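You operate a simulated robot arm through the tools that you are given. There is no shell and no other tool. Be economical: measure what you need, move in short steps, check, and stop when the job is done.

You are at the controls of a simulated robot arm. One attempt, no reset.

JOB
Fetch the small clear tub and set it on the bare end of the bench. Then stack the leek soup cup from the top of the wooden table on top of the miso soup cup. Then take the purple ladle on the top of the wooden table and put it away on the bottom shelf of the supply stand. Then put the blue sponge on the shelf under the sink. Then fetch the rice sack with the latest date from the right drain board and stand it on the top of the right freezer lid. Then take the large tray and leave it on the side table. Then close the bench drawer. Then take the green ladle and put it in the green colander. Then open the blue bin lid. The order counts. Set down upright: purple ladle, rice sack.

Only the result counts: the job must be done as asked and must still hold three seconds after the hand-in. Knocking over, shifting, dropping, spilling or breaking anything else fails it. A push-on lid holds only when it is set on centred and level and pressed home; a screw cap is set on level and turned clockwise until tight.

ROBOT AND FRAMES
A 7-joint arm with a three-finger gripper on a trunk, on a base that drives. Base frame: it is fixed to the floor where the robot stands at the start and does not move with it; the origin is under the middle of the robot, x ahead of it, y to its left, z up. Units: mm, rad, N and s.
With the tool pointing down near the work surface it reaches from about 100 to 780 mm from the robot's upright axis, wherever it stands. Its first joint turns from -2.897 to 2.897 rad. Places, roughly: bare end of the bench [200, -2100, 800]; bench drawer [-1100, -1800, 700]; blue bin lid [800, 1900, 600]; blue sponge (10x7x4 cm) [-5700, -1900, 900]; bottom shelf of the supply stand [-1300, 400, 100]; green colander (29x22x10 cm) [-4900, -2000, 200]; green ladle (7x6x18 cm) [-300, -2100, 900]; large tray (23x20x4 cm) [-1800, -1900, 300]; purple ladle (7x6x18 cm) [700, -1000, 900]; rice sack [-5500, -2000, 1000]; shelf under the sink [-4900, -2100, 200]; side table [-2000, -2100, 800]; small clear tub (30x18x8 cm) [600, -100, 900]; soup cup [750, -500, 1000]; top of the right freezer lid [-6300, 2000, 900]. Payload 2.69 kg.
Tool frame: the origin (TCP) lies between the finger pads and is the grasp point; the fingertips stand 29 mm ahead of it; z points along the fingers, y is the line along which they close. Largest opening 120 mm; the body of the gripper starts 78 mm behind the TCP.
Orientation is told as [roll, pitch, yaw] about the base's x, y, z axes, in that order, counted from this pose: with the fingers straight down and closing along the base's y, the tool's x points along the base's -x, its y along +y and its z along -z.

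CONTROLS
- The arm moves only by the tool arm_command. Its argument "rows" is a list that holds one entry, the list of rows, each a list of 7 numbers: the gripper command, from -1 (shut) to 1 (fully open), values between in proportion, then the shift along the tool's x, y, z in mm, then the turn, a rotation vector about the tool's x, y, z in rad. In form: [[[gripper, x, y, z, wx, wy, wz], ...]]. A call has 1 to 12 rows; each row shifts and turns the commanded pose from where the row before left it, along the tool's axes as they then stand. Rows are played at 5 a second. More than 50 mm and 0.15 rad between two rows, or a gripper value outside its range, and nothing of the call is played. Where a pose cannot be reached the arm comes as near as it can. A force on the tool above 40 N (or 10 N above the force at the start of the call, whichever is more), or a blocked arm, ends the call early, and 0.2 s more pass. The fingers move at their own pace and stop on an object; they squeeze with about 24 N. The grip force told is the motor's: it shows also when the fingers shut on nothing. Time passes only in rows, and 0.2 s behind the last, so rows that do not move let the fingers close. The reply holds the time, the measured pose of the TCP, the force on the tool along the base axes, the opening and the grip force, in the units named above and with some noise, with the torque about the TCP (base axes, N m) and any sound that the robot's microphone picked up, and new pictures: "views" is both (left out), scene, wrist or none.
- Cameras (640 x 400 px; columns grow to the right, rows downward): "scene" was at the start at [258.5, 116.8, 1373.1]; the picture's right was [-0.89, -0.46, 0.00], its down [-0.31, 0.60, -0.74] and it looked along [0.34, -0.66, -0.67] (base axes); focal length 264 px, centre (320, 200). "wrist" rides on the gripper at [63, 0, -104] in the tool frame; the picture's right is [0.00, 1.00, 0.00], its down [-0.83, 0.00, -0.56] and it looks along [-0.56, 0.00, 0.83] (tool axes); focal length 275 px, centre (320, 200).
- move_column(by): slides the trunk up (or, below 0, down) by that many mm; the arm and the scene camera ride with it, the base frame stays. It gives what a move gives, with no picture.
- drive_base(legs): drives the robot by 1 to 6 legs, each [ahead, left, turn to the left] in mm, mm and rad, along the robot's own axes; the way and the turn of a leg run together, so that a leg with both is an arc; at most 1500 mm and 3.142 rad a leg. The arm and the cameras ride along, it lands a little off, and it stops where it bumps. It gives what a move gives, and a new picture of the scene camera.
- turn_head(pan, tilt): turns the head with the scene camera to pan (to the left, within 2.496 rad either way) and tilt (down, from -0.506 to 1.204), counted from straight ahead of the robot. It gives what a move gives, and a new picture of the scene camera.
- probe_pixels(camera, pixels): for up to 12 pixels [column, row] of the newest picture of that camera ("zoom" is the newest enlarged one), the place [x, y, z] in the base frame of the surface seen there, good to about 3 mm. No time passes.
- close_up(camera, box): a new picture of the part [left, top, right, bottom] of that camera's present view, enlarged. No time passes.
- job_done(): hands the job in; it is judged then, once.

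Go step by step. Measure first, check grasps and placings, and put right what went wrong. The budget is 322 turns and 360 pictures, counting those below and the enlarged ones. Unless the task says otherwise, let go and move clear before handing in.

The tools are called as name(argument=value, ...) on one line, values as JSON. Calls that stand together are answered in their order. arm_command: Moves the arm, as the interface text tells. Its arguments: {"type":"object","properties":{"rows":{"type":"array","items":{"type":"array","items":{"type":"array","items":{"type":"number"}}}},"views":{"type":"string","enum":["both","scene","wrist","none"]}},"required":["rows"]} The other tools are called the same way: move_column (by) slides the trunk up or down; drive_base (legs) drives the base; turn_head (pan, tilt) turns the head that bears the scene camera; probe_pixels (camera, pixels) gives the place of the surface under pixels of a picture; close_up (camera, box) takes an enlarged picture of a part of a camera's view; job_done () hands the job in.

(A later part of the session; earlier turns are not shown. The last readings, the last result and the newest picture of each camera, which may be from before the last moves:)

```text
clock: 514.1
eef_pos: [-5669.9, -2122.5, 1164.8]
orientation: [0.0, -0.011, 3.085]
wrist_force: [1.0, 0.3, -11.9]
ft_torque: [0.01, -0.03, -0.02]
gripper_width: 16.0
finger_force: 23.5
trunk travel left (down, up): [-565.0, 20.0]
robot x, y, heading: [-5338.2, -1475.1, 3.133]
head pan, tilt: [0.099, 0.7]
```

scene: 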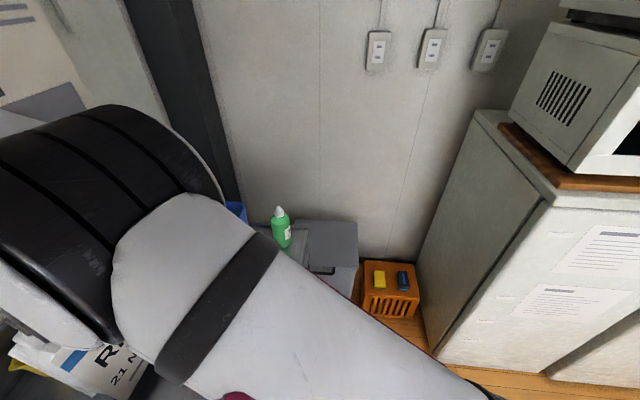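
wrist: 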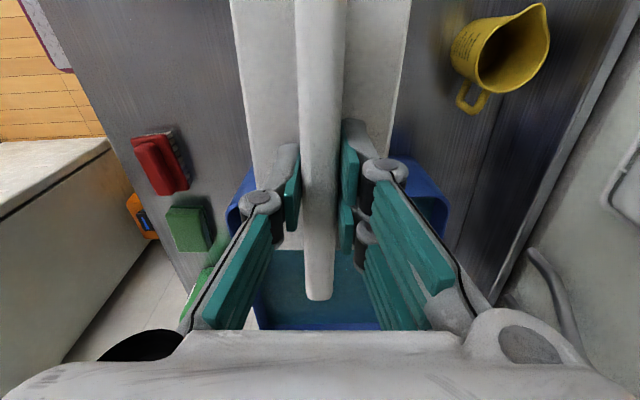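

The sack hangs straight at 1.2 kg. I lift it higher and carry it back by sidestepping the base away from the sink.

arm_command(rows=[[[-1, 0, 0, -30, 0, 0, 0], [-1, 0, 0, -30, 0, 0, 0], [-1, 0, 0, 0, 0, 0, 0]]], views="none")

drive_base(legs=[[0, -600, 0]])

turn_head(pan=-0.8, tilt=0.4)

```text
clock: 514.9
eef_pos: [-5668.1, -2122.3, 1224.5]
orientation: [-0.002, -0.012, 3.086]
wrist_force: [0.0, 0.8, -11.7]
ft_torque: [-0.01, 0.01, -0.01]
gripper_width: 16.0
finger_force: 24.0
trunk travel left (down, up): [-565.0, 20.0]
robot x, y, heading: [-5339.7, -1471.4, 3.136]
head pan, tilt: [0.099, 0.7]
```

```text
clock: 518.3
eef_pos: [-5669.2, -1511.6, 1224.8]
orientation: [0.0, -0.011, 3.068]
wrist_force: [0.5, -0.3, -11.3]
ft_torque: [0.01, -0.02, -0.04]
gripper_width: 15.8
finger_force: 24.1
trunk travel left (down, up): [-565.0, 20.0]
robot x, y, heading: [-5336.9, -866.6, 3.117]
head pan, tilt: [0.099, 0.7]
```

scene: 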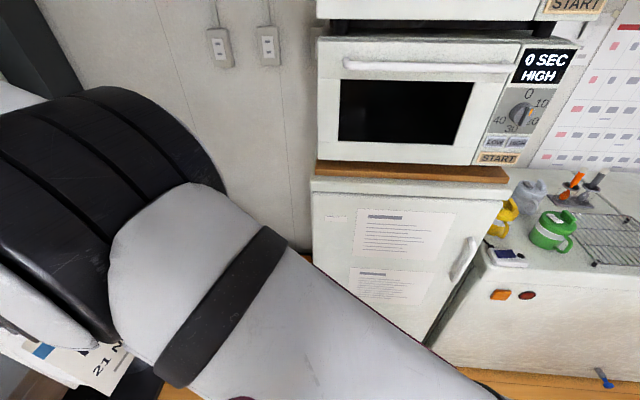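

```text
clock: 519.5
eef_pos: [-5670.1, -1510.7, 1223.7]
orientation: [-0.001, -0.012, 3.068]
wrist_force: [-0.4, -0.2, -11.1]
ft_torque: [-0.01, -0.03, -0.01]
gripper_width: 16.0
finger_force: 24.1
trunk travel left (down, up): [-565.0, 20.0]
robot x, y, heading: [-5334.9, -867.6, 3.117]
head pan, tilt: [-0.799, 0.4]
```

scene: 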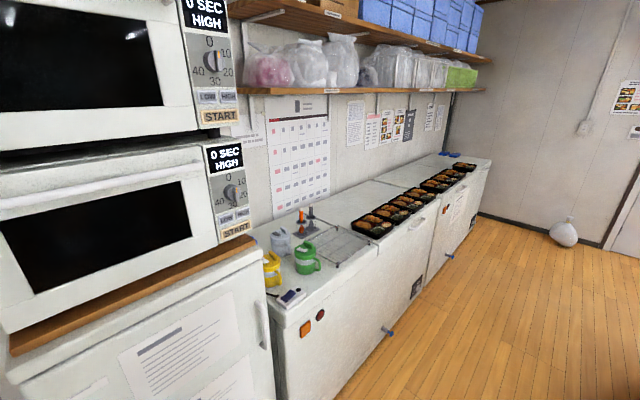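

close_up(camera="scene", box=[300, 130, 520, 280])

probe_pixels(camera="scene", pixels=[[330, 235], [370, 225], [400, 205], [440, 180], [465, 165], [488, 165], [440, 160], [380, 182], [410, 170], [445, 225], [485, 195], [340, 330]])

```text
2.67 times, centred on (410, 205) of scene
```

zoom: 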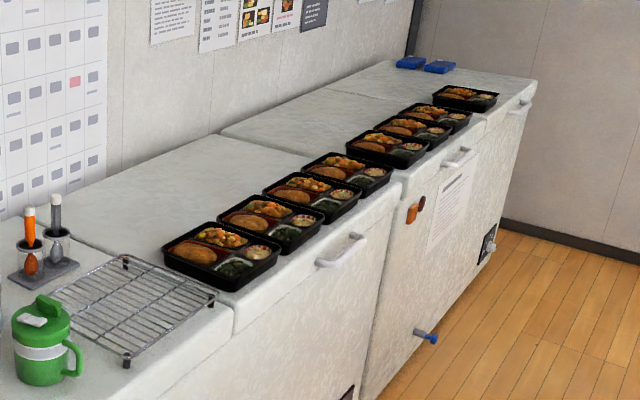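

```text
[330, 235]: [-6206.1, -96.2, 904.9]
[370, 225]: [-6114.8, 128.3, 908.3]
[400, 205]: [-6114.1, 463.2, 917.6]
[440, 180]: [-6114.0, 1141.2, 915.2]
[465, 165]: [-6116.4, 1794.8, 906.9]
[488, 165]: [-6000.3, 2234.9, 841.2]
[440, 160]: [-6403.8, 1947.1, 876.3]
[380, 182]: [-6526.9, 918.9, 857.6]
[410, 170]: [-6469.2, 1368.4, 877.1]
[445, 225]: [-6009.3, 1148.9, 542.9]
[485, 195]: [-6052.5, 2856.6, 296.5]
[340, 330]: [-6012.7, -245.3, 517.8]
```

The right freezer's lid (z≈877) spans roughly y 1550–2350, with a free area around (-6270,2010). I drive north along the corridor between freezers and island.

drive_base(legs=[[40, -1400, 0.02], [0, -1400, 0]])

turn_head(pan=0.0, tilt=0.6)

```text
clock: 533.1
eef_pos: [-5693.4, 1297.6, 1225.1]
orientation: [0.001, -0.011, 3.079]
wrist_force: [-0.1, -0.3, -11.7]
ft_torque: [0.0, 0.02, 0.01]
gripper_width: 16.0
finger_force: 24.4
trunk travel left (down, up): [-565.0, 20.0]
robot x, y, heading: [-5365.0, 1948.2, 3.132]
head pan, tilt: [-0.799, 0.4]
```

scene: 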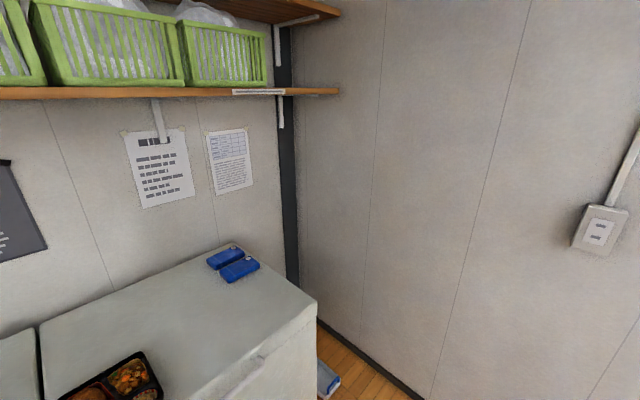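

```text
clock: 534.2
eef_pos: [-5693.5, 1297.2, 1223.2]
orientation: [-0.002, -0.011, 3.081]
wrist_force: [0.3, -0.2, -12.4]
ft_torque: [0.01, 0.01, -0.03]
gripper_width: 16.2
finger_force: 24.5
trunk travel left (down, up): [-565.0, 20.0]
robot x, y, heading: [-5362.9, 1946.7, 3.131]
head pan, tilt: [0.0, 0.6]
```

scene: 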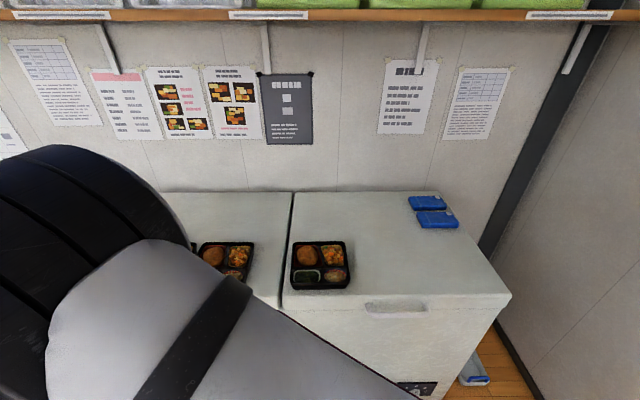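

probe_pixels(camera="scene", pixels=[[400, 260], [285, 290], [505, 292], [440, 215], [350, 285], [320, 245], [300, 195], [380, 230], [330, 15], [265, 95], [240, 300]])

```text
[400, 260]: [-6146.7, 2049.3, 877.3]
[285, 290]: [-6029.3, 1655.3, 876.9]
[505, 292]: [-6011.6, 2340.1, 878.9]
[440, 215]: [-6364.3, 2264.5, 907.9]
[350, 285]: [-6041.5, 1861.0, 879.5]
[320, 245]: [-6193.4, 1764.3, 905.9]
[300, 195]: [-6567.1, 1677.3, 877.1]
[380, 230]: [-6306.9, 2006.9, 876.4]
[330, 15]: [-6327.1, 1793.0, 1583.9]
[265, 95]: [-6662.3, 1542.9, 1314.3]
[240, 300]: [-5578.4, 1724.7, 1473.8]
```

I place the target at (-6180,2060), clear of the bento and ice packs. I drive ahead 195, then swing the sack along in front of the freezer, then over the lid.

drive_base(legs=[[195, 0, 0]])

arm_command(rows=[[[-1, -2, -47, 0, 0, 0, 0], [-1, -2, -47, 0, 0, 0, 0], [-1, -2, -47, 0, 0, 0, 0], [-1, -2, -47, 0, 0, 0, 0], [-1, -2, -47, 0, 0, 0, 0], [-1, -2, -47, 0, 0, 0, 0], [-1, -2, -47, 0, 0, 0, 0], [-1, -2, -47, 0, 0, 0, 0], [-1, 0, 0, 0, 0, 0, 0]]], views="none")

arm_command(rows=[[[-1, -2, -47, 0, 0, 0, 0], [-1, -2, -47, 0, 0, 0, 0], [-1, -2, -47, 0, 0, 0, 0], [-1, -2, -47, 0, 0, 0, 0], [-1, -2, -47, 0, 0, 0, 0], [-1, -2, -47, 0, 0, 0, 0], [-1, -2, -47, 0, 0, 0, 0], [-1, -2, -47, 0, 0, 0, 0], [-1, 0, 0, 0, 0, 0, 0]]], views="scene")

```text
clock: 535.8
eef_pos: [-5889.8, 1301.0, 1223.9]
orientation: [-0.002, -0.011, 3.079]
wrist_force: [0.1, 0.4, -11.7]
ft_torque: [0.01, -0.02, 0.03]
gripper_width: 16.0
finger_force: 24.3
trunk travel left (down, up): [-565.0, 20.0]
robot x, y, heading: [-5558.8, 1945.8, 3.133]
head pan, tilt: [0.0, 0.6]
```

scene: 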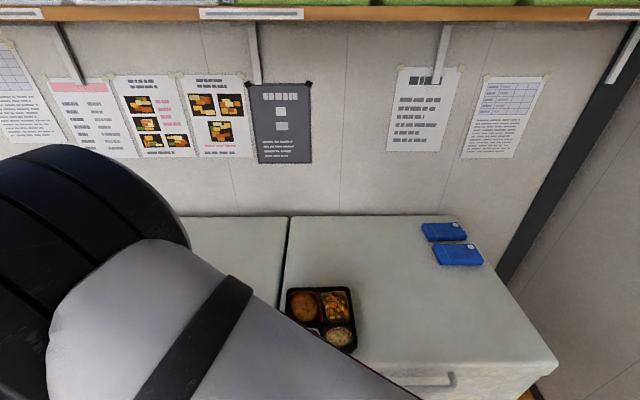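

```text
clock: 537.8
eef_pos: [-5881.7, 1676.3, 1225.8]
orientation: [-0.002, -0.01, 3.081]
wrist_force: [0.0, 0.1, -11.6]
ft_torque: [0.06, -0.03, -0.1]
gripper_width: 16.2
finger_force: 24.3
trunk travel left (down, up): [-565.0, 20.0]
robot x, y, heading: [-5558.6, 1947.5, 3.127]
head pan, tilt: [0.0, 0.6]
```

```text
clock: 539.8
eef_pos: [-5886.3, 2053.2, 1233.7]
orientation: [0.0, -0.011, 3.082]
wrist_force: [0.2, -0.1, -11.3]
ft_torque: [-0.04, -0.03, 0.0]
gripper_width: 16.0
finger_force: 23.6
out of reach, approached as far as the arm can: row 5
trunk travel left (down, up): [-565.0, 20.0]
robot x, y, heading: [-5559.5, 1946.9, 3.131]
head pan, tilt: [0.0, 0.6]
```

scene: 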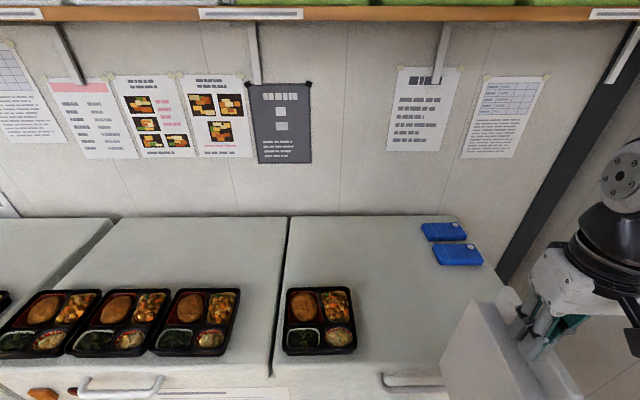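

arm_command(rows=[[[-1, -42, 2.5, 0, 0, 0, 0], [-1, -42, 2.5, 0, 0, 0, 0], [-1, -42, 2.5, 0, 0, 0, 0], [-1, -42, 2.5, 0, 0, 0, 0], [-1, -42, 2.5, 0, 0, 0, 0], [-1, -42, 2.5, 0, 0, 0, 0], [-1, -42, 2.5, 0, 0, 0, 0], [-1, 0, 0, 0, 0, 0, 0]]], views="scene")

```text
clock: 541.6
eef_pos: [-6179.5, 2052.4, 1239.3]
orientation: [-0.001, -0.01, 3.08]
wrist_force: [-0.5, -0.1, -11.7]
ft_torque: [0.01, 0.01, -0.03]
gripper_width: 16.1
finger_force: 24.0
trunk travel left (down, up): [-565.0, 20.0]
robot x, y, heading: [-5558.1, 1948.0, 3.131]
head pan, tilt: [0.0, 0.6]
```

scene: 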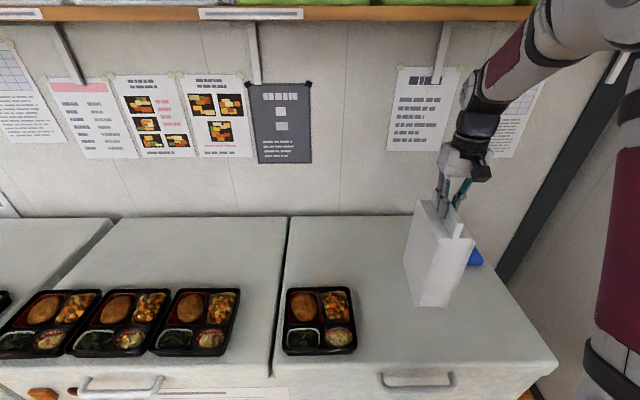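

The sack is over the middle of the free lid area. I lower it to the lid.

arm_command(rows=[[[-1, 0, 0, 40, 0, 0, 0], [-1, 0, 0, 32, 0, 0, 0], [-1, 0, 0, 6, 0, 0, 0], [-1, 0, 0, 3, 0, 0, 0], [-1, 0, 0, 2, 0, 0, 0], [-1, 0, 0, 2, 0, 0, 0], [-1, 0, 0, 0, 0, 0, 0]]], views="scene")

```text
clock: 543.2
eef_pos: [-6179.6, 2052.1, 1155.1]
orientation: [-0.001, -0.014, 3.078]
wrist_force: [-0.4, 7.3, 21.3]
ft_torque: [0.16, -0.02, -0.24]
gripper_width: 16.2
finger_force: 23.8
trunk travel left (down, up): [-565.0, 20.0]
robot x, y, heading: [-5557.2, 1944.5, 3.126]
head pan, tilt: [0.0, 0.6]
```

scene: 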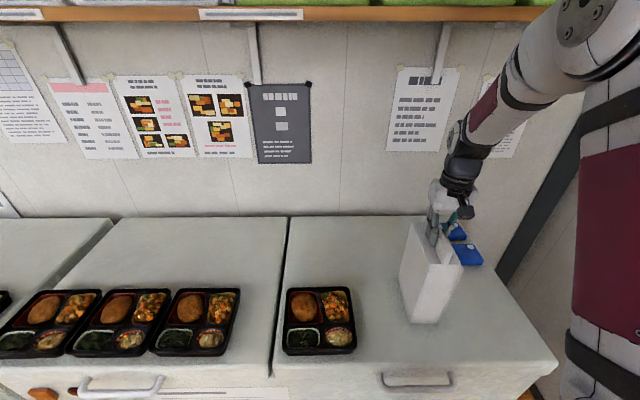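

It has settled (+21 N, so over 30 N of support). I ease off, open and rise.

arm_command(rows=[[[-1, 0, 0, -1, 0, 0, 0], [-0.5, 0, 0, 0, 0, 0, 0], [0, 0, 0, 0, 0, 0, 0], [0, 0, 0, 0, 0, 0, 0], [0, 0, 0, -30, 0, 0, 0], [0, 0, 0, -45, 0, 0, 0], [0, 0, 0, -30, 0, 0, 0], [0, 45, 0, 0, 0, 0, 0], [0, 45, 0, 0, 0, 0, 0], [0, 45, 0, 0, 0, 0, 0], [0, 45, 0, 0, 0, 0, 0], [0, 0, 0, 0, 0, 0, 0]]], views="scene")

```text
clock: 545.8
eef_pos: [-5997.7, 2042.0, 1258.3]
orientation: [0.001, -0.01, 3.08]
wrist_force: [-0.2, 0.9, 0.5]
ft_torque: [0.01, 0.0, -0.01]
gripper_width: 59.8
finger_force: 0.0
trunk travel left (down, up): [-565.0, 20.0]
robot x, y, heading: [-5561.8, 1948.5, 3.132]
head pan, tilt: [0.0, 0.6]
```

scene: 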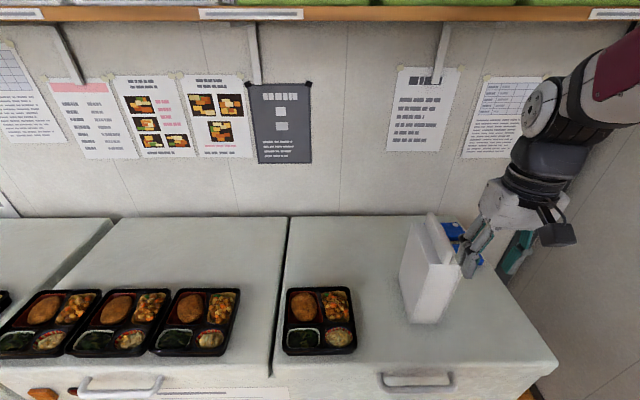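

The NOV sack stands on the right freezer lid. Next: the large tray. I drive back to the south aisle and east toward the side table.

drive_base(legs=[[-170, 0, 0.01], [0, 1400, 0], [0, 1390, 0]])

drive_base(legs=[[-1500, 0, 0], [-1500, 0, 0], [-300, 0, 0]])

turn_head(pan=1.4, tilt=0.5)

```text
clock: 560.3
eef_pos: [-5846.6, -750.5, 1258.0]
orientation: [0.002, -0.011, 3.094]
wrist_force: [-0.2, -0.9, -0.2]
ft_torque: [-0.02, 0.02, 0.0]
gripper_width: 59.9
finger_force: 0.1
trunk travel left (down, up): [-565.0, 20.0]
robot x, y, heading: [-5406.8, -837.6, -3.14]
head pan, tilt: [0.0, 0.6]
```

scene: 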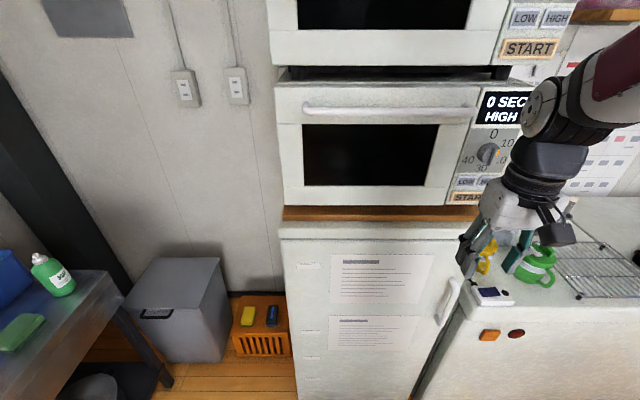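

```text
clock: 576.3
eef_pos: [-2571.2, -698.2, 1258.1]
orientation: [0.0, -0.008, -3.138]
wrist_force: [-0.7, 0.8, 0.4]
ft_torque: [-0.01, -0.03, -0.03]
gripper_width: 60.1
finger_force: 0.0
trunk travel left (down, up): [-565.0, 20.0]
robot x, y, heading: [-2123.4, -765.4, -3.093]
head pan, tilt: [0.0, 0.6]
```

scene: 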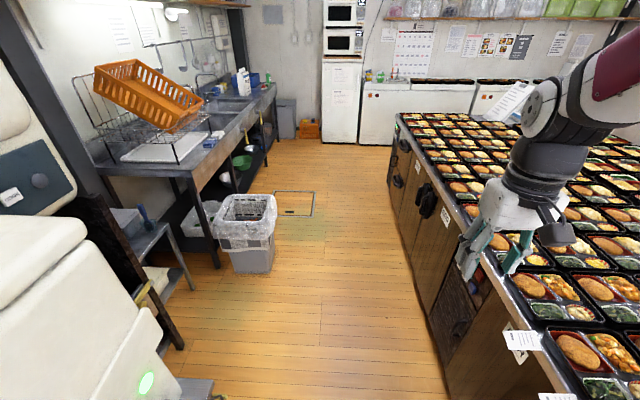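

```text
clock: 577.9
eef_pos: [-2571.5, -699.0, 1257.6]
orientation: [-0.001, -0.009, -3.141]
wrist_force: [0.1, -0.1, -0.2]
ft_torque: [-0.02, -0.04, -0.01]
gripper_width: 60.0
finger_force: 0.0
trunk travel left (down, up): [-565.0, 20.0]
robot x, y, heading: [-2126.7, -764.7, -3.093]
head pan, tilt: [1.4, 0.499]
```

scene: 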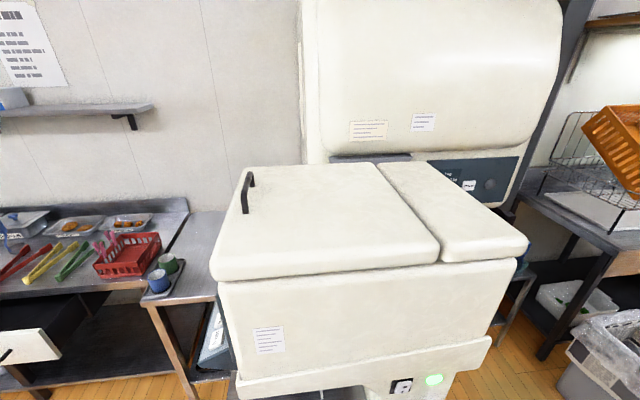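

The side table is left of the machine at (180,280). I drive further east and look under it.

drive_base(legs=[[-550, -40, -0.045]])

turn_head(pan=1.75, tilt=0.65)

```text
clock: 581.0
eef_pos: [-2016.9, -622.0, 1258.3]
orientation: [0.0, -0.01, 3.093]
wrist_force: [-0.2, -0.4, 0.5]
ft_torque: [0.0, -0.03, 0.02]
gripper_width: 60.0
finger_force: 0.0
trunk travel left (down, up): [-565.0, 20.0]
robot x, y, heading: [-1577.9, -710.5, -3.136]
head pan, tilt: [1.4, 0.499]
```

scene: 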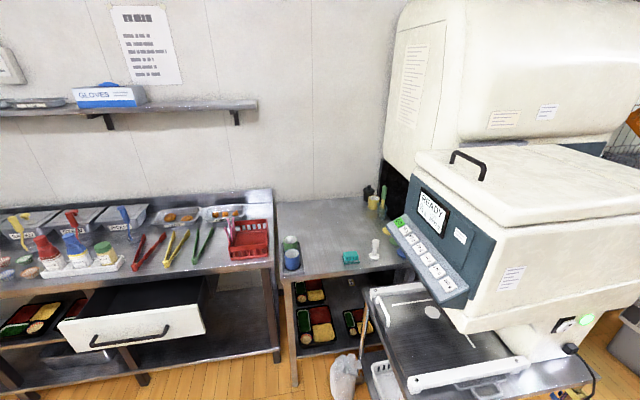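

```text
clock: 581.9
eef_pos: [-2018.1, -621.6, 1256.6]
orientation: [-0.001, -0.01, 3.093]
wrist_force: [0.1, 0.3, -0.2]
ft_torque: [0.02, -0.03, -0.03]
gripper_width: 59.9
finger_force: 0.0
trunk travel left (down, up): [-565.0, 20.0]
robot x, y, heading: [-1572.7, -709.8, -3.141]
head pan, tilt: [1.751, 0.649]
```

scene: 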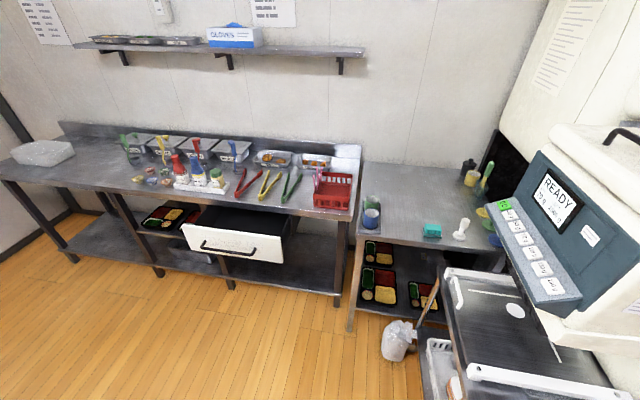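

close_up(camera="scene", box=[340, 180, 520, 360])

probe_pixels(camera="scene", pixels=[[380, 285], [380, 255], [425, 295], [360, 320], [410, 315], [400, 225], [440, 210], [365, 240], [470, 255], [430, 230], [462, 228], [395, 335]])

```text
2.22 times, centred on (430, 270) of scene
```

zoom: 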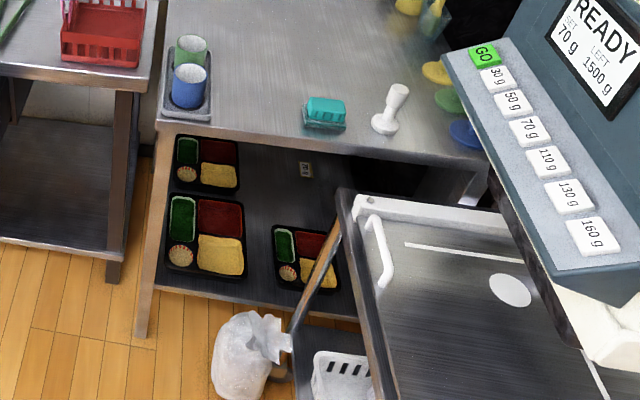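

```text
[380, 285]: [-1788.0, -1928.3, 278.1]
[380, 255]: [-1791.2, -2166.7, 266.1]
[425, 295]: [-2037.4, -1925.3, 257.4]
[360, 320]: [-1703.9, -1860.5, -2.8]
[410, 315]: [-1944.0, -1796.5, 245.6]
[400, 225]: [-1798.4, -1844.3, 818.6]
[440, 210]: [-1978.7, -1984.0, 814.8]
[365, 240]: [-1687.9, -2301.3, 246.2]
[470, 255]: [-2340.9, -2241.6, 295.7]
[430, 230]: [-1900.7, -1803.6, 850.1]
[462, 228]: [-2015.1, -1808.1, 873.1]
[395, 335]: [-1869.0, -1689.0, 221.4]
```

Three trays lie on the lower shelf; the large one is at about (-1790,-1915), shelf z≈246. I position in front, avoiding the bag at (-1869,-1689), and look with the wrist camera.

drive_base(legs=[[0, 0, 1.57], [400, 0, 0]])

move_column(by=-390)

turn_head(pan=-0.35, tilt=0.75)

close_up(camera="scene", box=[200, 180, 460, 360])

```text
clock: 584.4
eef_pos: [-1894.4, -944.3, 1258.4]
orientation: [-0.002, -0.011, -2.504]
wrist_force: [0.4, -0.7, -0.1]
ft_torque: [-0.01, 0.01, -0.03]
gripper_width: 59.9
finger_force: 0.1
trunk travel left (down, up): [-565.0, 20.0]
robot x, y, heading: [-1499.2, -733.0, -2.452]
head pan, tilt: [1.751, 0.649]
stopped in leg 1: the robot was blocked; the commanded pose is now the measured one
```

scene: 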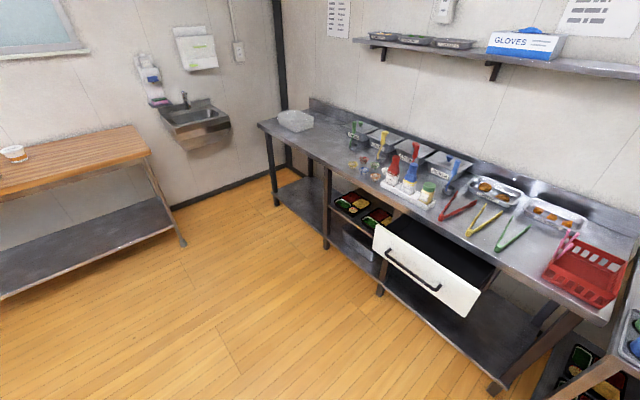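

```text
clock: 588.1
eef_pos: [-1961.6, -1000.7, 868.2]
orientation: [-0.001, -0.01, -2.505]
wrist_force: [-0.6, -0.4, -0.1]
ft_torque: [0.0, -0.02, -0.03]
gripper_width: 60.0
finger_force: 0.1
trunk travel left (down, up): [-175.0, 410.0]
robot x, y, heading: [-1499.2, -735.5, -2.449]
head pan, tilt: [1.751, 0.649]
```

```text
clock: 590.1
eef_pos: [-1962.1, -1000.0, 869.1]
orientation: [-0.002, -0.012, -2.504]
wrist_force: [0.4, -0.7, -0.1]
ft_torque: [-0.01, 0.0, 0.0]
gripper_width: 60.2
finger_force: 0.0
trunk travel left (down, up): [-175.0, 410.0]
robot x, y, heading: [-1498.0, -735.3, -2.453]
head pan, tilt: [-0.351, 0.75]
```

scene: 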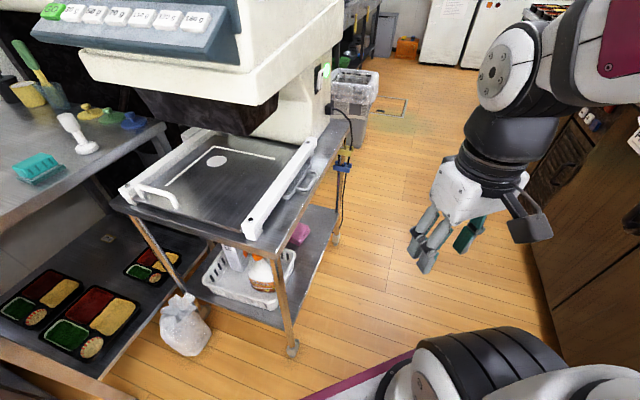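

```text
2.22 times, centred on (330, 270) of scene
```

zoom: 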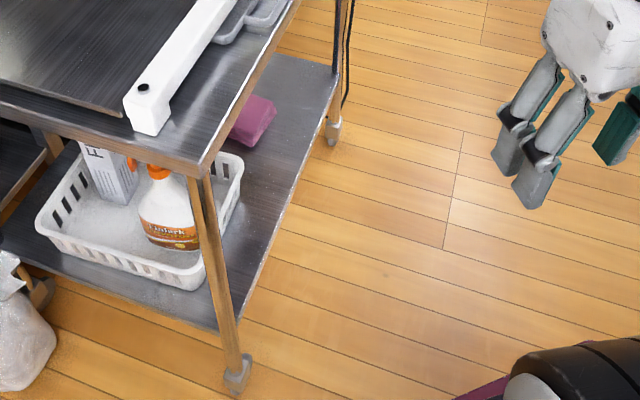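

The rear corner touched the island mid-turn. I step away from it and finish the turn.

drive_base(legs=[[0, 300, 0], [0, 0, 0.88]])

turn_head(pan=-0.5, tilt=0.75)

close_up(camera="scene", box=[240, 180, 500, 360])

```text
clock: 594.5
eef_pos: [-1398.0, -1491.4, 869.1]
orientation: [-0.001, -0.009, -1.625]
wrist_force: [-0.4, -0.4, 0.7]
ft_torque: [-0.01, 0.0, -0.03]
gripper_width: 60.0
finger_force: 0.2
trunk travel left (down, up): [-175.0, 410.0]
robot x, y, heading: [-1309.1, -963.9, -1.574]
head pan, tilt: [-0.351, 0.75]
```

scene: 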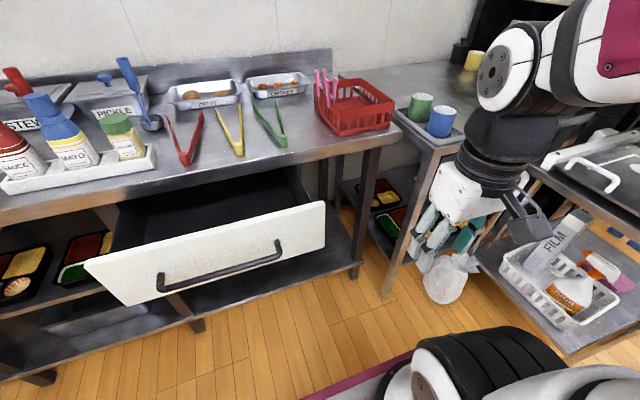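

```text
clock: 595.2
eef_pos: [-1398.6, -1490.8, 869.1]
orientation: [-0.001, -0.01, -1.626]
wrist_force: [0.8, -0.5, 0.4]
ft_torque: [0.01, 0.0, 0.01]
gripper_width: 59.9
finger_force: 0.2
trunk travel left (down, up): [-175.0, 410.0]
robot x, y, heading: [-1312.0, -963.2, -1.576]
head pan, tilt: [-0.499, 0.75]
```

scene: 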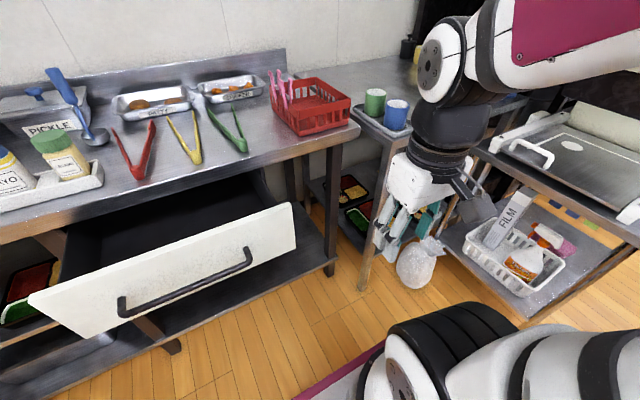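

```text
2.22 times, centred on (370, 270) of scene
```

zoom: 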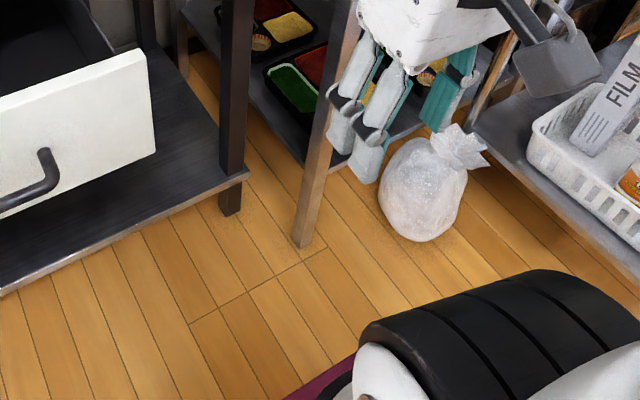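

drive_base(legs=[[0, -175, 0], [220, 0, 0]])

arm_command(rows=[[[0.2, 20, -35, 20, 0, 0, 0.05], [0.2, 20, -35, 20, 0, 0, 0], [0.2, 10, -35, 25, 0, 0, 0], [0.2, 0, -35, 25, 0, 0, 0], [0.2, 0, -35, 25, 0, 0, 0], [0.2, 0, 0, 45, 0, 0, 0], [0.2, 0, 0, 45, 0, 0, 0], [0.2, 0, 0, 45, 0, 0, 0], [0.2, 0, 0, 0, 0, -0.14, 0], [0.2, 0, 0, 0, 0, -0.14, 0], [0.2, 0, 0, 0, 0, -0.14, 0], [0.2, 0, 0, 0, 0, 0, 0]]], views="wrist")

```text
clock: 597.9
eef_pos: [-1577.2, -1709.4, 869.9]
orientation: [-0.002, -0.01, -1.632]
wrist_force: [-0.1, -0.1, 0.3]
ft_torque: [-0.02, 0.02, 0.02]
gripper_width: 60.0
finger_force: 0.1
trunk travel left (down, up): [-175.0, 410.0]
robot x, y, heading: [-1486.9, -1182.7, -1.583]
head pan, tilt: [-0.499, 0.75]
```

scene: 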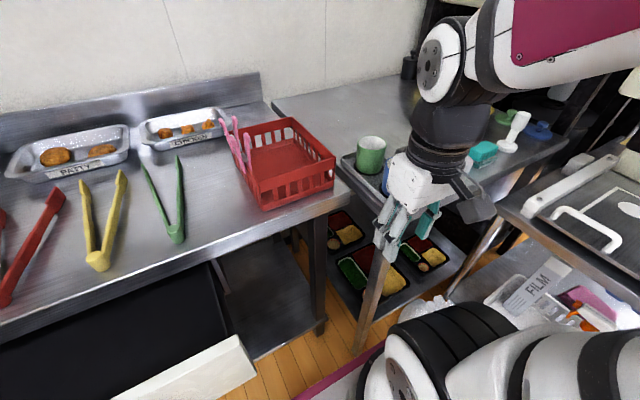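

```text
clock: 600.5
eef_pos: [-1785.0, -1661.1, 629.8]
orientation: [0.002, -0.43, -1.682]
wrist_force: [-0.8, -0.5, -0.4]
ft_torque: [-0.02, 0.01, -0.01]
gripper_width: 71.9
finger_force: 0.2
out of reach, approached as far as the arm can: row 1, 2, 9, 10, 11
trunk travel left (down, up): [-175.0, 410.0]
robot x, y, heading: [-1484.2, -1184.1, -1.586]
head pan, tilt: [-0.499, 0.75]
```

wrist: 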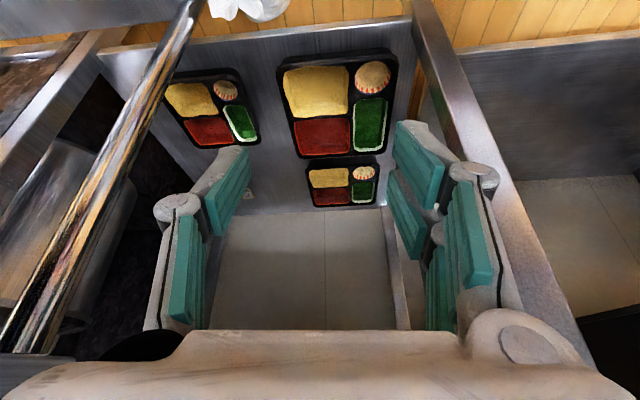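

The large tray is at (340,100). A pole (190,10→30,330) crosses close by on the left; I measure everything.

probe_pixels(camera="wrist", pixels=[[170, 60], [100, 200], [50, 300], [283, 65], [390, 60], [300, 155], [385, 152], [351, 90], [340, 60], [350, 58], [430, 30], [480, 100]])

close_up(camera="wrist", box=[250, 30, 430, 170])

```text
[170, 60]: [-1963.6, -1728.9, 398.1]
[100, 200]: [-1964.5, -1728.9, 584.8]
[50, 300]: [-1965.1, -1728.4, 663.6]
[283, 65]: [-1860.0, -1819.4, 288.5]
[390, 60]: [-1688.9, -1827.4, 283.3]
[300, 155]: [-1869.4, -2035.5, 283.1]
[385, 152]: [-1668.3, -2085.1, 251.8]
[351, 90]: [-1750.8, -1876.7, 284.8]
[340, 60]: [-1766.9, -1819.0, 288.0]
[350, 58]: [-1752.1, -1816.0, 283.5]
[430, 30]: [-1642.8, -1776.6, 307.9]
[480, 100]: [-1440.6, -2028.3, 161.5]
```

```text
2.86 times, centred on (340, 100) of wrist
```

zoom: 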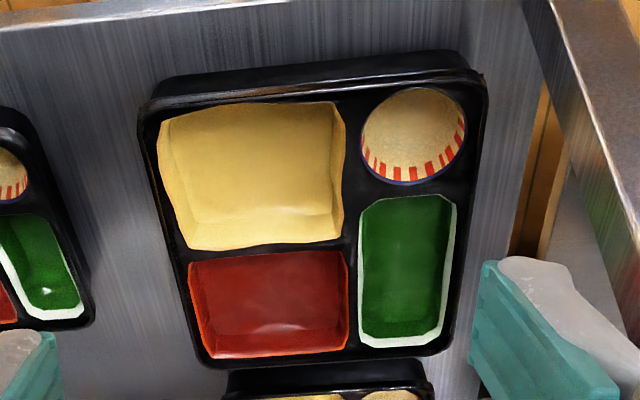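

probe_pixels(camera="wrist", pixels=[[320, 85], [340, 85], [310, 135], [340, 135], [370, 120], [372, 75], [351, 110], [351, 130], [345, 117], [358, 105], [363, 125], [300, 100]])

```text
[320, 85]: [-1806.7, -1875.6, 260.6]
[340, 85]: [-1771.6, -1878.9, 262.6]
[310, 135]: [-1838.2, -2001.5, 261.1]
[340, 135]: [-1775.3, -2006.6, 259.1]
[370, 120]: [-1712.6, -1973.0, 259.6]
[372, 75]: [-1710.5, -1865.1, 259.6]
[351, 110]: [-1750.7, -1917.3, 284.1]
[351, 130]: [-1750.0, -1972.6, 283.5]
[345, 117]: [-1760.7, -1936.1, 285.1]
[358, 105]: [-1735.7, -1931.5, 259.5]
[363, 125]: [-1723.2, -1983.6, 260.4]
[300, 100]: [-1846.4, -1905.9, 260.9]
```

Compartments are hollow (floor z 260, rim 284). The divider at x=-1750 is hollow on both sides around y≈-1914, near the tray's centre, so I'll pinch it there. I square the yaw, descend in front and reach in.

arm_command(rows=[[[-0.4, 0, 18, 0, -0.046, 0, -0.1], [-0.4, 18.8, 17, 40.9, 0, 0, 0], [-0.4, 18.8, 0, 40.9, 0, 0, 0], [-0.4, 18.8, 0, 40.9, 0, 0, 0], [-0.4, 18.8, 0, 40.9, 0, 0, 0], [-0.4, 18.8, 0, 40.9, 0, 0, 0], [-0.4, 18.8, 0, 40.9, 0, 0, 0], [-0.4, 0, 0, 0, 0, 0, 0]]], views="wrist")

```text
clock: 602.3
eef_pos: [-1763.7, -1663.0, 355.4]
orientation: [0.0, -0.433, -1.571]
wrist_force: [-0.6, 0.3, 0.3]
ft_torque: [-0.05, 0.0, 0.03]
gripper_width: 36.1
finger_force: 0.0
out of reach, approached as far as the arm can: row 1, 2
trunk travel left (down, up): [-175.0, 410.0]
robot x, y, heading: [-1485.0, -1183.4, -1.581]
head pan, tilt: [-0.499, 0.75]
```

wrist: 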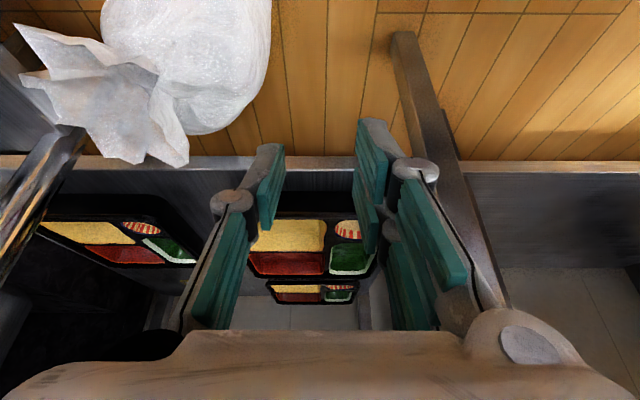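

arm_command(rows=[[[-0.4, -40.9, 7, 18.8, 0, 0, 0], [-0.4, -40.9, 7, 18.8, 0, 0, 0], [-0.4, -40.9, 0, 18.8, 0, 0, 0], [-0.4, -40.9, 0, 18.8, 0, 0, 0], [-0.4, -36, 0, 17, 0, 0, 0], [-0.4, 0, 0, 0, 0, 0, 0]]], views="both")

```text
clock: 603.8
eef_pos: [-1775.0, -1812.4, 344.2]
orientation: [0.03, -0.384, -1.725]
wrist_force: [0.2, -0.4, 0.1]
ft_torque: [0.02, -0.03, -0.04]
gripper_width: 36.1
finger_force: 0.1
trunk travel left (down, up): [-175.0, 410.0]
robot x, y, heading: [-1483.4, -1177.5, -1.586]
head pan, tilt: [-0.499, 0.75]
stopped in row 6: the arm was blocked; the commanded pose is now the measured one
```

scene: 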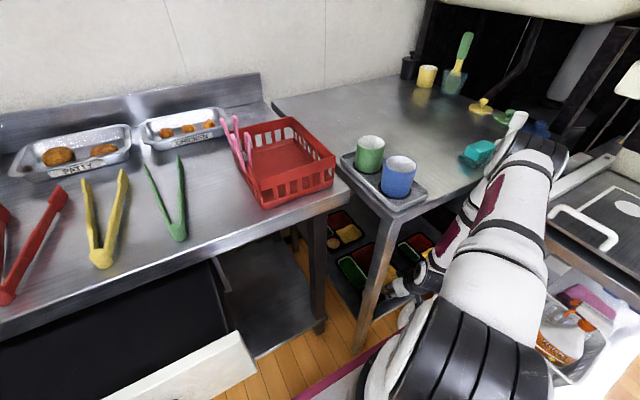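
wrist: 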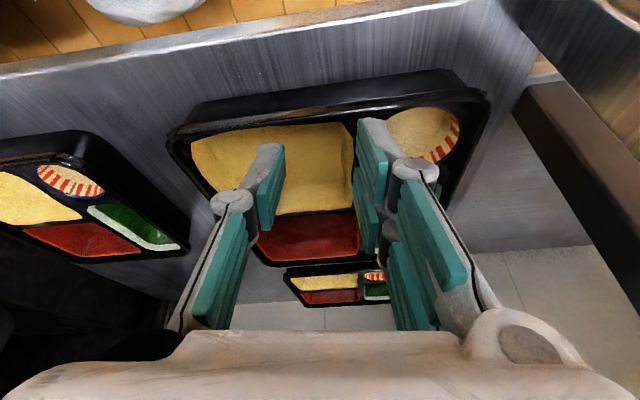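

Blocked: my elbow met the side-table edge. I check the objects there and retreat the way I came.

close_up(camera="scene", box=[400, 80, 600, 220])

arm_command(rows=[[[-0.4, 38, 0, -18, 0, 0, 0], [-0.4, 38, 0, -18, 0, 0, 0], [-0.4, 38, 0, -18, 0, 0, 0], [-0.4, 30, 0, -14, 0, 0, 0], [-0.4, 0, 0, 0, 0, 0, 0]]], views="scene")

```text
2.86 times, centred on (500, 150) of scene
```

zoom: 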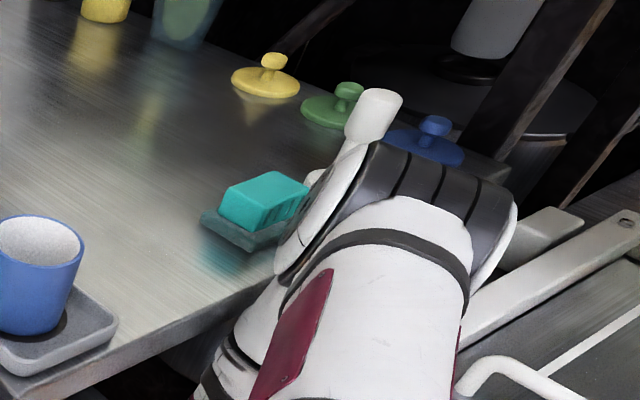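

```text
clock: 605.0
eef_pos: [-1751.0, -1660.2, 349.4]
orientation: [0.028, -0.386, -1.721]
wrist_force: [-0.3, 0.8, -0.2]
ft_torque: [0.03, 0.01, 0.01]
gripper_width: 36.1
finger_force: 0.1
trunk travel left (down, up): [-175.0, 410.0]
robot x, y, heading: [-1480.2, -1180.3, -1.581]
head pan, tilt: [-0.499, 0.75]
```

scene: 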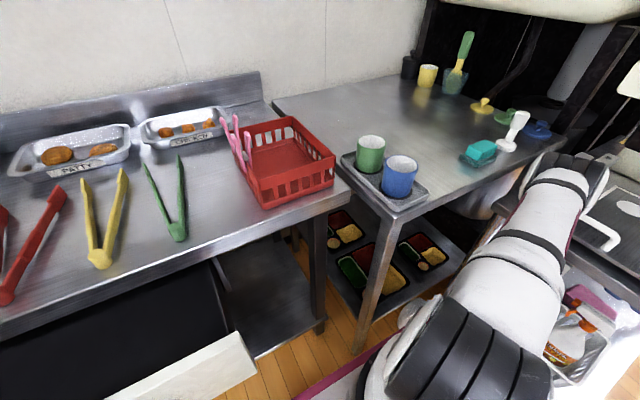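

Nothing on the side table moved. I'll use the sideways posture here too: face −x with the hand pointing left. I retreat, un-tilt, drive back, turn and re-yaw the hand.

arm_command(rows=[[[-0.4, 0, 0, -40, 0, 0.1, 0], [-0.4, 0, 0, -40, 0, 0.1, 0], [-0.4, 0, 0, -40, 0, 0.1, 0], [-0.4, 0, 0, -40, 0, 0.086, 0], [-0.4, 30, 30, -30, 0, 0, 0], [-0.4, 30, 30, -20, 0, 0, 0], [-0.4, 0, 0, 0, 0, 0, 0]]], views="none")

drive_base(legs=[[-230, 0, 0], [0, 310, 0], [0, 0, -1.56]])

arm_command(rows=[[[-0.4, 0, 0, 0, 0, 0, -0.143], [-0.4, 0, 0, 0, 0, 0, -0.143], [-0.4, 0, 0, 0, 0, 0, -0.143], [-0.4, 0, 0, 0, 0, 0, -0.143], [-0.4, 0, 0, 0, 0, 0, -0.143], [-0.4, 0, 0, 0, 0, 0, -0.143], [-0.4, 0, 0, 0, 0, 0, -0.143], [-0.4, 0, 0, 0, 0, 0, -0.143], [-0.4, 0, 0, 0, 0, 0, -0.143], [-0.4, 0, 0, 0, 0, 0, -0.143], [-0.4, 0, 0, 0, 0, 0, -0.143], [-0.4, 0, 0, 0, 0, 0, 0]]], views="scene")

```text
refused: row 5 steps farther than a row can; nothing moved
```

```text
clock: 612.1
eef_pos: [-1667.1, -710.7, 348.8]
orientation: [0.029, -0.386, 3.049]
wrist_force: [-0.4, -0.5, -0.5]
ft_torque: [0.01, 0.0, -0.01]
gripper_width: 36.0
finger_force: 0.1
trunk travel left (down, up): [-175.0, 410.0]
robot x, y, heading: [-1171.5, -948.3, -3.102]
head pan, tilt: [-0.499, 0.75]
```

scene: 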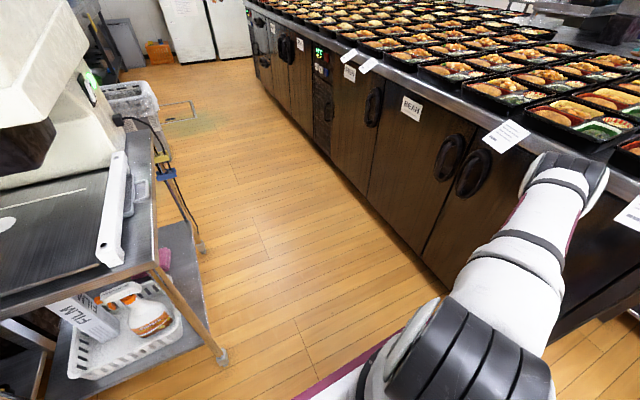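

```text
clock: 614.8
eef_pos: [-1666.5, -709.5, 348.2]
orientation: [-0.387, -0.023, -1.65]
wrist_force: [-0.2, 0.5, 0.4]
ft_torque: [0.01, 0.02, 0.0]
gripper_width: 35.9
finger_force: 0.1
trunk travel left (down, up): [-175.0, 410.0]
robot x, y, heading: [-1174.1, -951.0, -3.091]
head pan, tilt: [-0.499, 0.75]
```

scene: 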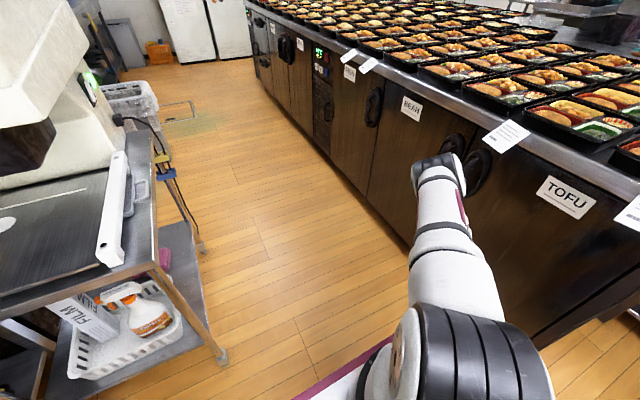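

I straighten the hand and tilt it toward −y (the first of those moves had been refused), then drive left toward the side table.

arm_command(rows=[[[-0.4, 0, 0, -20, -0.129, 0, 0], [-0.4, 0, 0, -20, -0.129, 0, 0], [-0.4, 0, 0, -20, -0.129, 0, 0], [-0.4, 0, 0, 0, 0, 0, -0.08], [-0.4, 0, 0, 0, 0, -0.143, 0], [-0.4, 0, 0, 0, 0, -0.143, 0], [-0.4, 0, 0, 0, 0, -0.143, 0], [-0.4, 0, 0, 0, 0, 0, 0]]], views="none")

drive_base(legs=[[0, 250, -0.045]])

```text
clock: 616.5
eef_pos: [-1651.7, -709.0, 406.1]
orientation: [-0.001, -0.454, -1.575]
wrist_force: [1.2, 0.6, 0.0]
ft_torque: [0.04, 0.02, -0.03]
gripper_width: 35.8
finger_force: 0.0
trunk travel left (down, up): [-175.0, 410.0]
robot x, y, heading: [-1171.6, -947.1, -3.093]
head pan, tilt: [-0.499, 0.75]
```

```text
clock: 618.4
eef_pos: [-1633.2, -937.5, 405.3]
orientation: [-0.002, -0.454, -1.624]
wrist_force: [-0.3, 0.0, -0.1]
ft_torque: [0.0, 0.03, 0.0]
gripper_width: 36.0
finger_force: 0.1
trunk travel left (down, up): [-175.0, 410.0]
robot x, y, heading: [-1168.3, -1202.4, 3.14]
head pan, tilt: [-0.499, 0.75]
```

scene: 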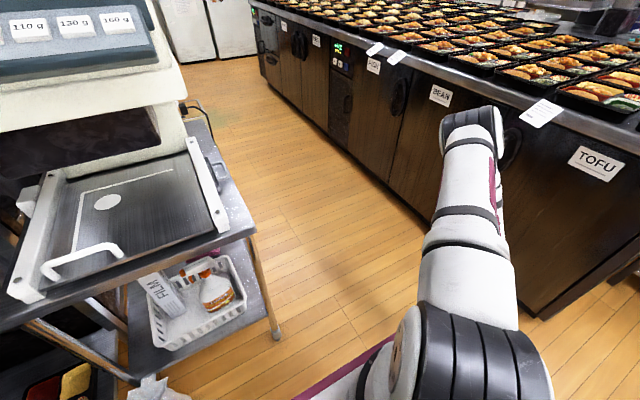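

Facing −x, my elbow would run into the cart. A better plan: approach facing −y nearly in line, hook the tray's compartment with closed fingers and pull it about 100 mm forward, then pinch its divider in the open. I un-tilt, turn back and re-yaw.

arm_command(rows=[[[-0.4, 0, 0, -20, 0, 0.15, 0], [-0.4, 0, 0, -20, 0, 0.15, 0], [-0.4, 0, 0, -20, 0, 0.15, 0], [-0.4, 0, 0, -30, 0, 0, 0], [-0.4, 0, 0, 0, 0, 0, 0]]], views="none")

drive_base(legs=[[0, 0, 1.57]])

arm_command(rows=[[[-0.4, 0, 0, 0, 0, 0, 0.14], [-0.4, 0, 0, 0, 0, 0, 0.14], [-0.4, 0, 0, 0, 0, 0, 0.14], [-0.4, 0, 0, 0, 0, 0, 0.14], [-0.4, 0, 0, 0, 0, 0, 0.14], [-0.4, 0, 0, 0, 0, 0, 0.14], [-0.4, 0, 0, 0, 0, 0, 0.14], [-0.4, 0, 0, 0, 0, 0, 0.14], [-0.4, 0, 0, 0, 0, 0, 0.14], [-0.4, 0, 0, 0, 0, 0, 0.14], [-0.4, 0, 0, 0, 0, 0, 0.12], [-0.4, 0, 0, 0, 0, 0, 0]]], views="scene")

```text
clock: 619.6
eef_pos: [-1631.0, -920.6, 492.2]
orientation: [-0.001, -0.002, -1.625]
wrist_force: [0.8, -0.4, 0.3]
ft_torque: [0.04, -0.02, -0.01]
gripper_width: 35.9
finger_force: 0.1
trunk travel left (down, up): [-175.0, 410.0]
robot x, y, heading: [-1165.6, -1203.9, 3.137]
head pan, tilt: [-0.499, 0.75]
```

```text
clock: 623.8
eef_pos: [-1445.9, -1671.3, 493.4]
orientation: [-0.003, -0.003, -0.044]
wrist_force: [-0.6, -0.2, 0.2]
ft_torque: [0.0, 0.02, -0.03]
gripper_width: 35.9
finger_force: 0.1
trunk travel left (down, up): [-175.0, 410.0]
robot x, y, heading: [-1169.2, -1204.6, -1.56]
head pan, tilt: [-0.499, 0.75]
```

scene: 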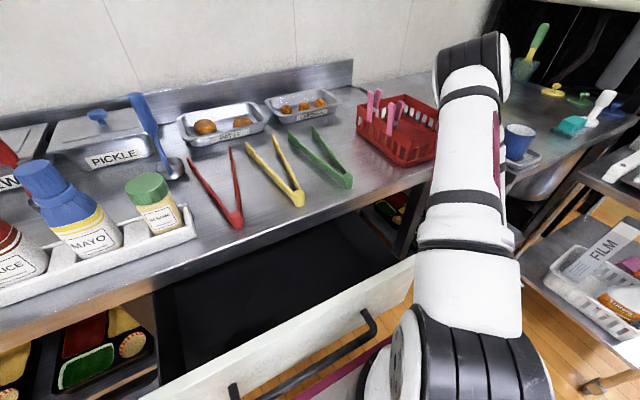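

```text
clock: 626.4
eef_pos: [-1447.1, -1670.8, 493.0]
orientation: [0.002, -0.002, -1.566]
wrist_force: [0.3, -0.6, -0.6]
ft_torque: [0.02, 0.02, 0.0]
gripper_width: 35.7
finger_force: 0.0
trunk travel left (down, up): [-175.0, 410.0]
robot x, y, heading: [-1165.9, -1205.1, -1.569]
head pan, tilt: [-0.499, 0.75]
```

scene: 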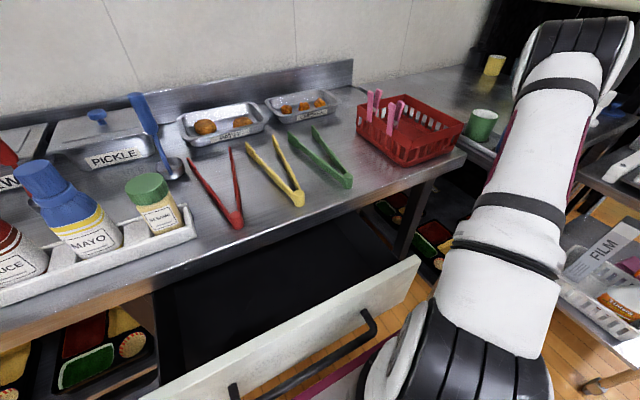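

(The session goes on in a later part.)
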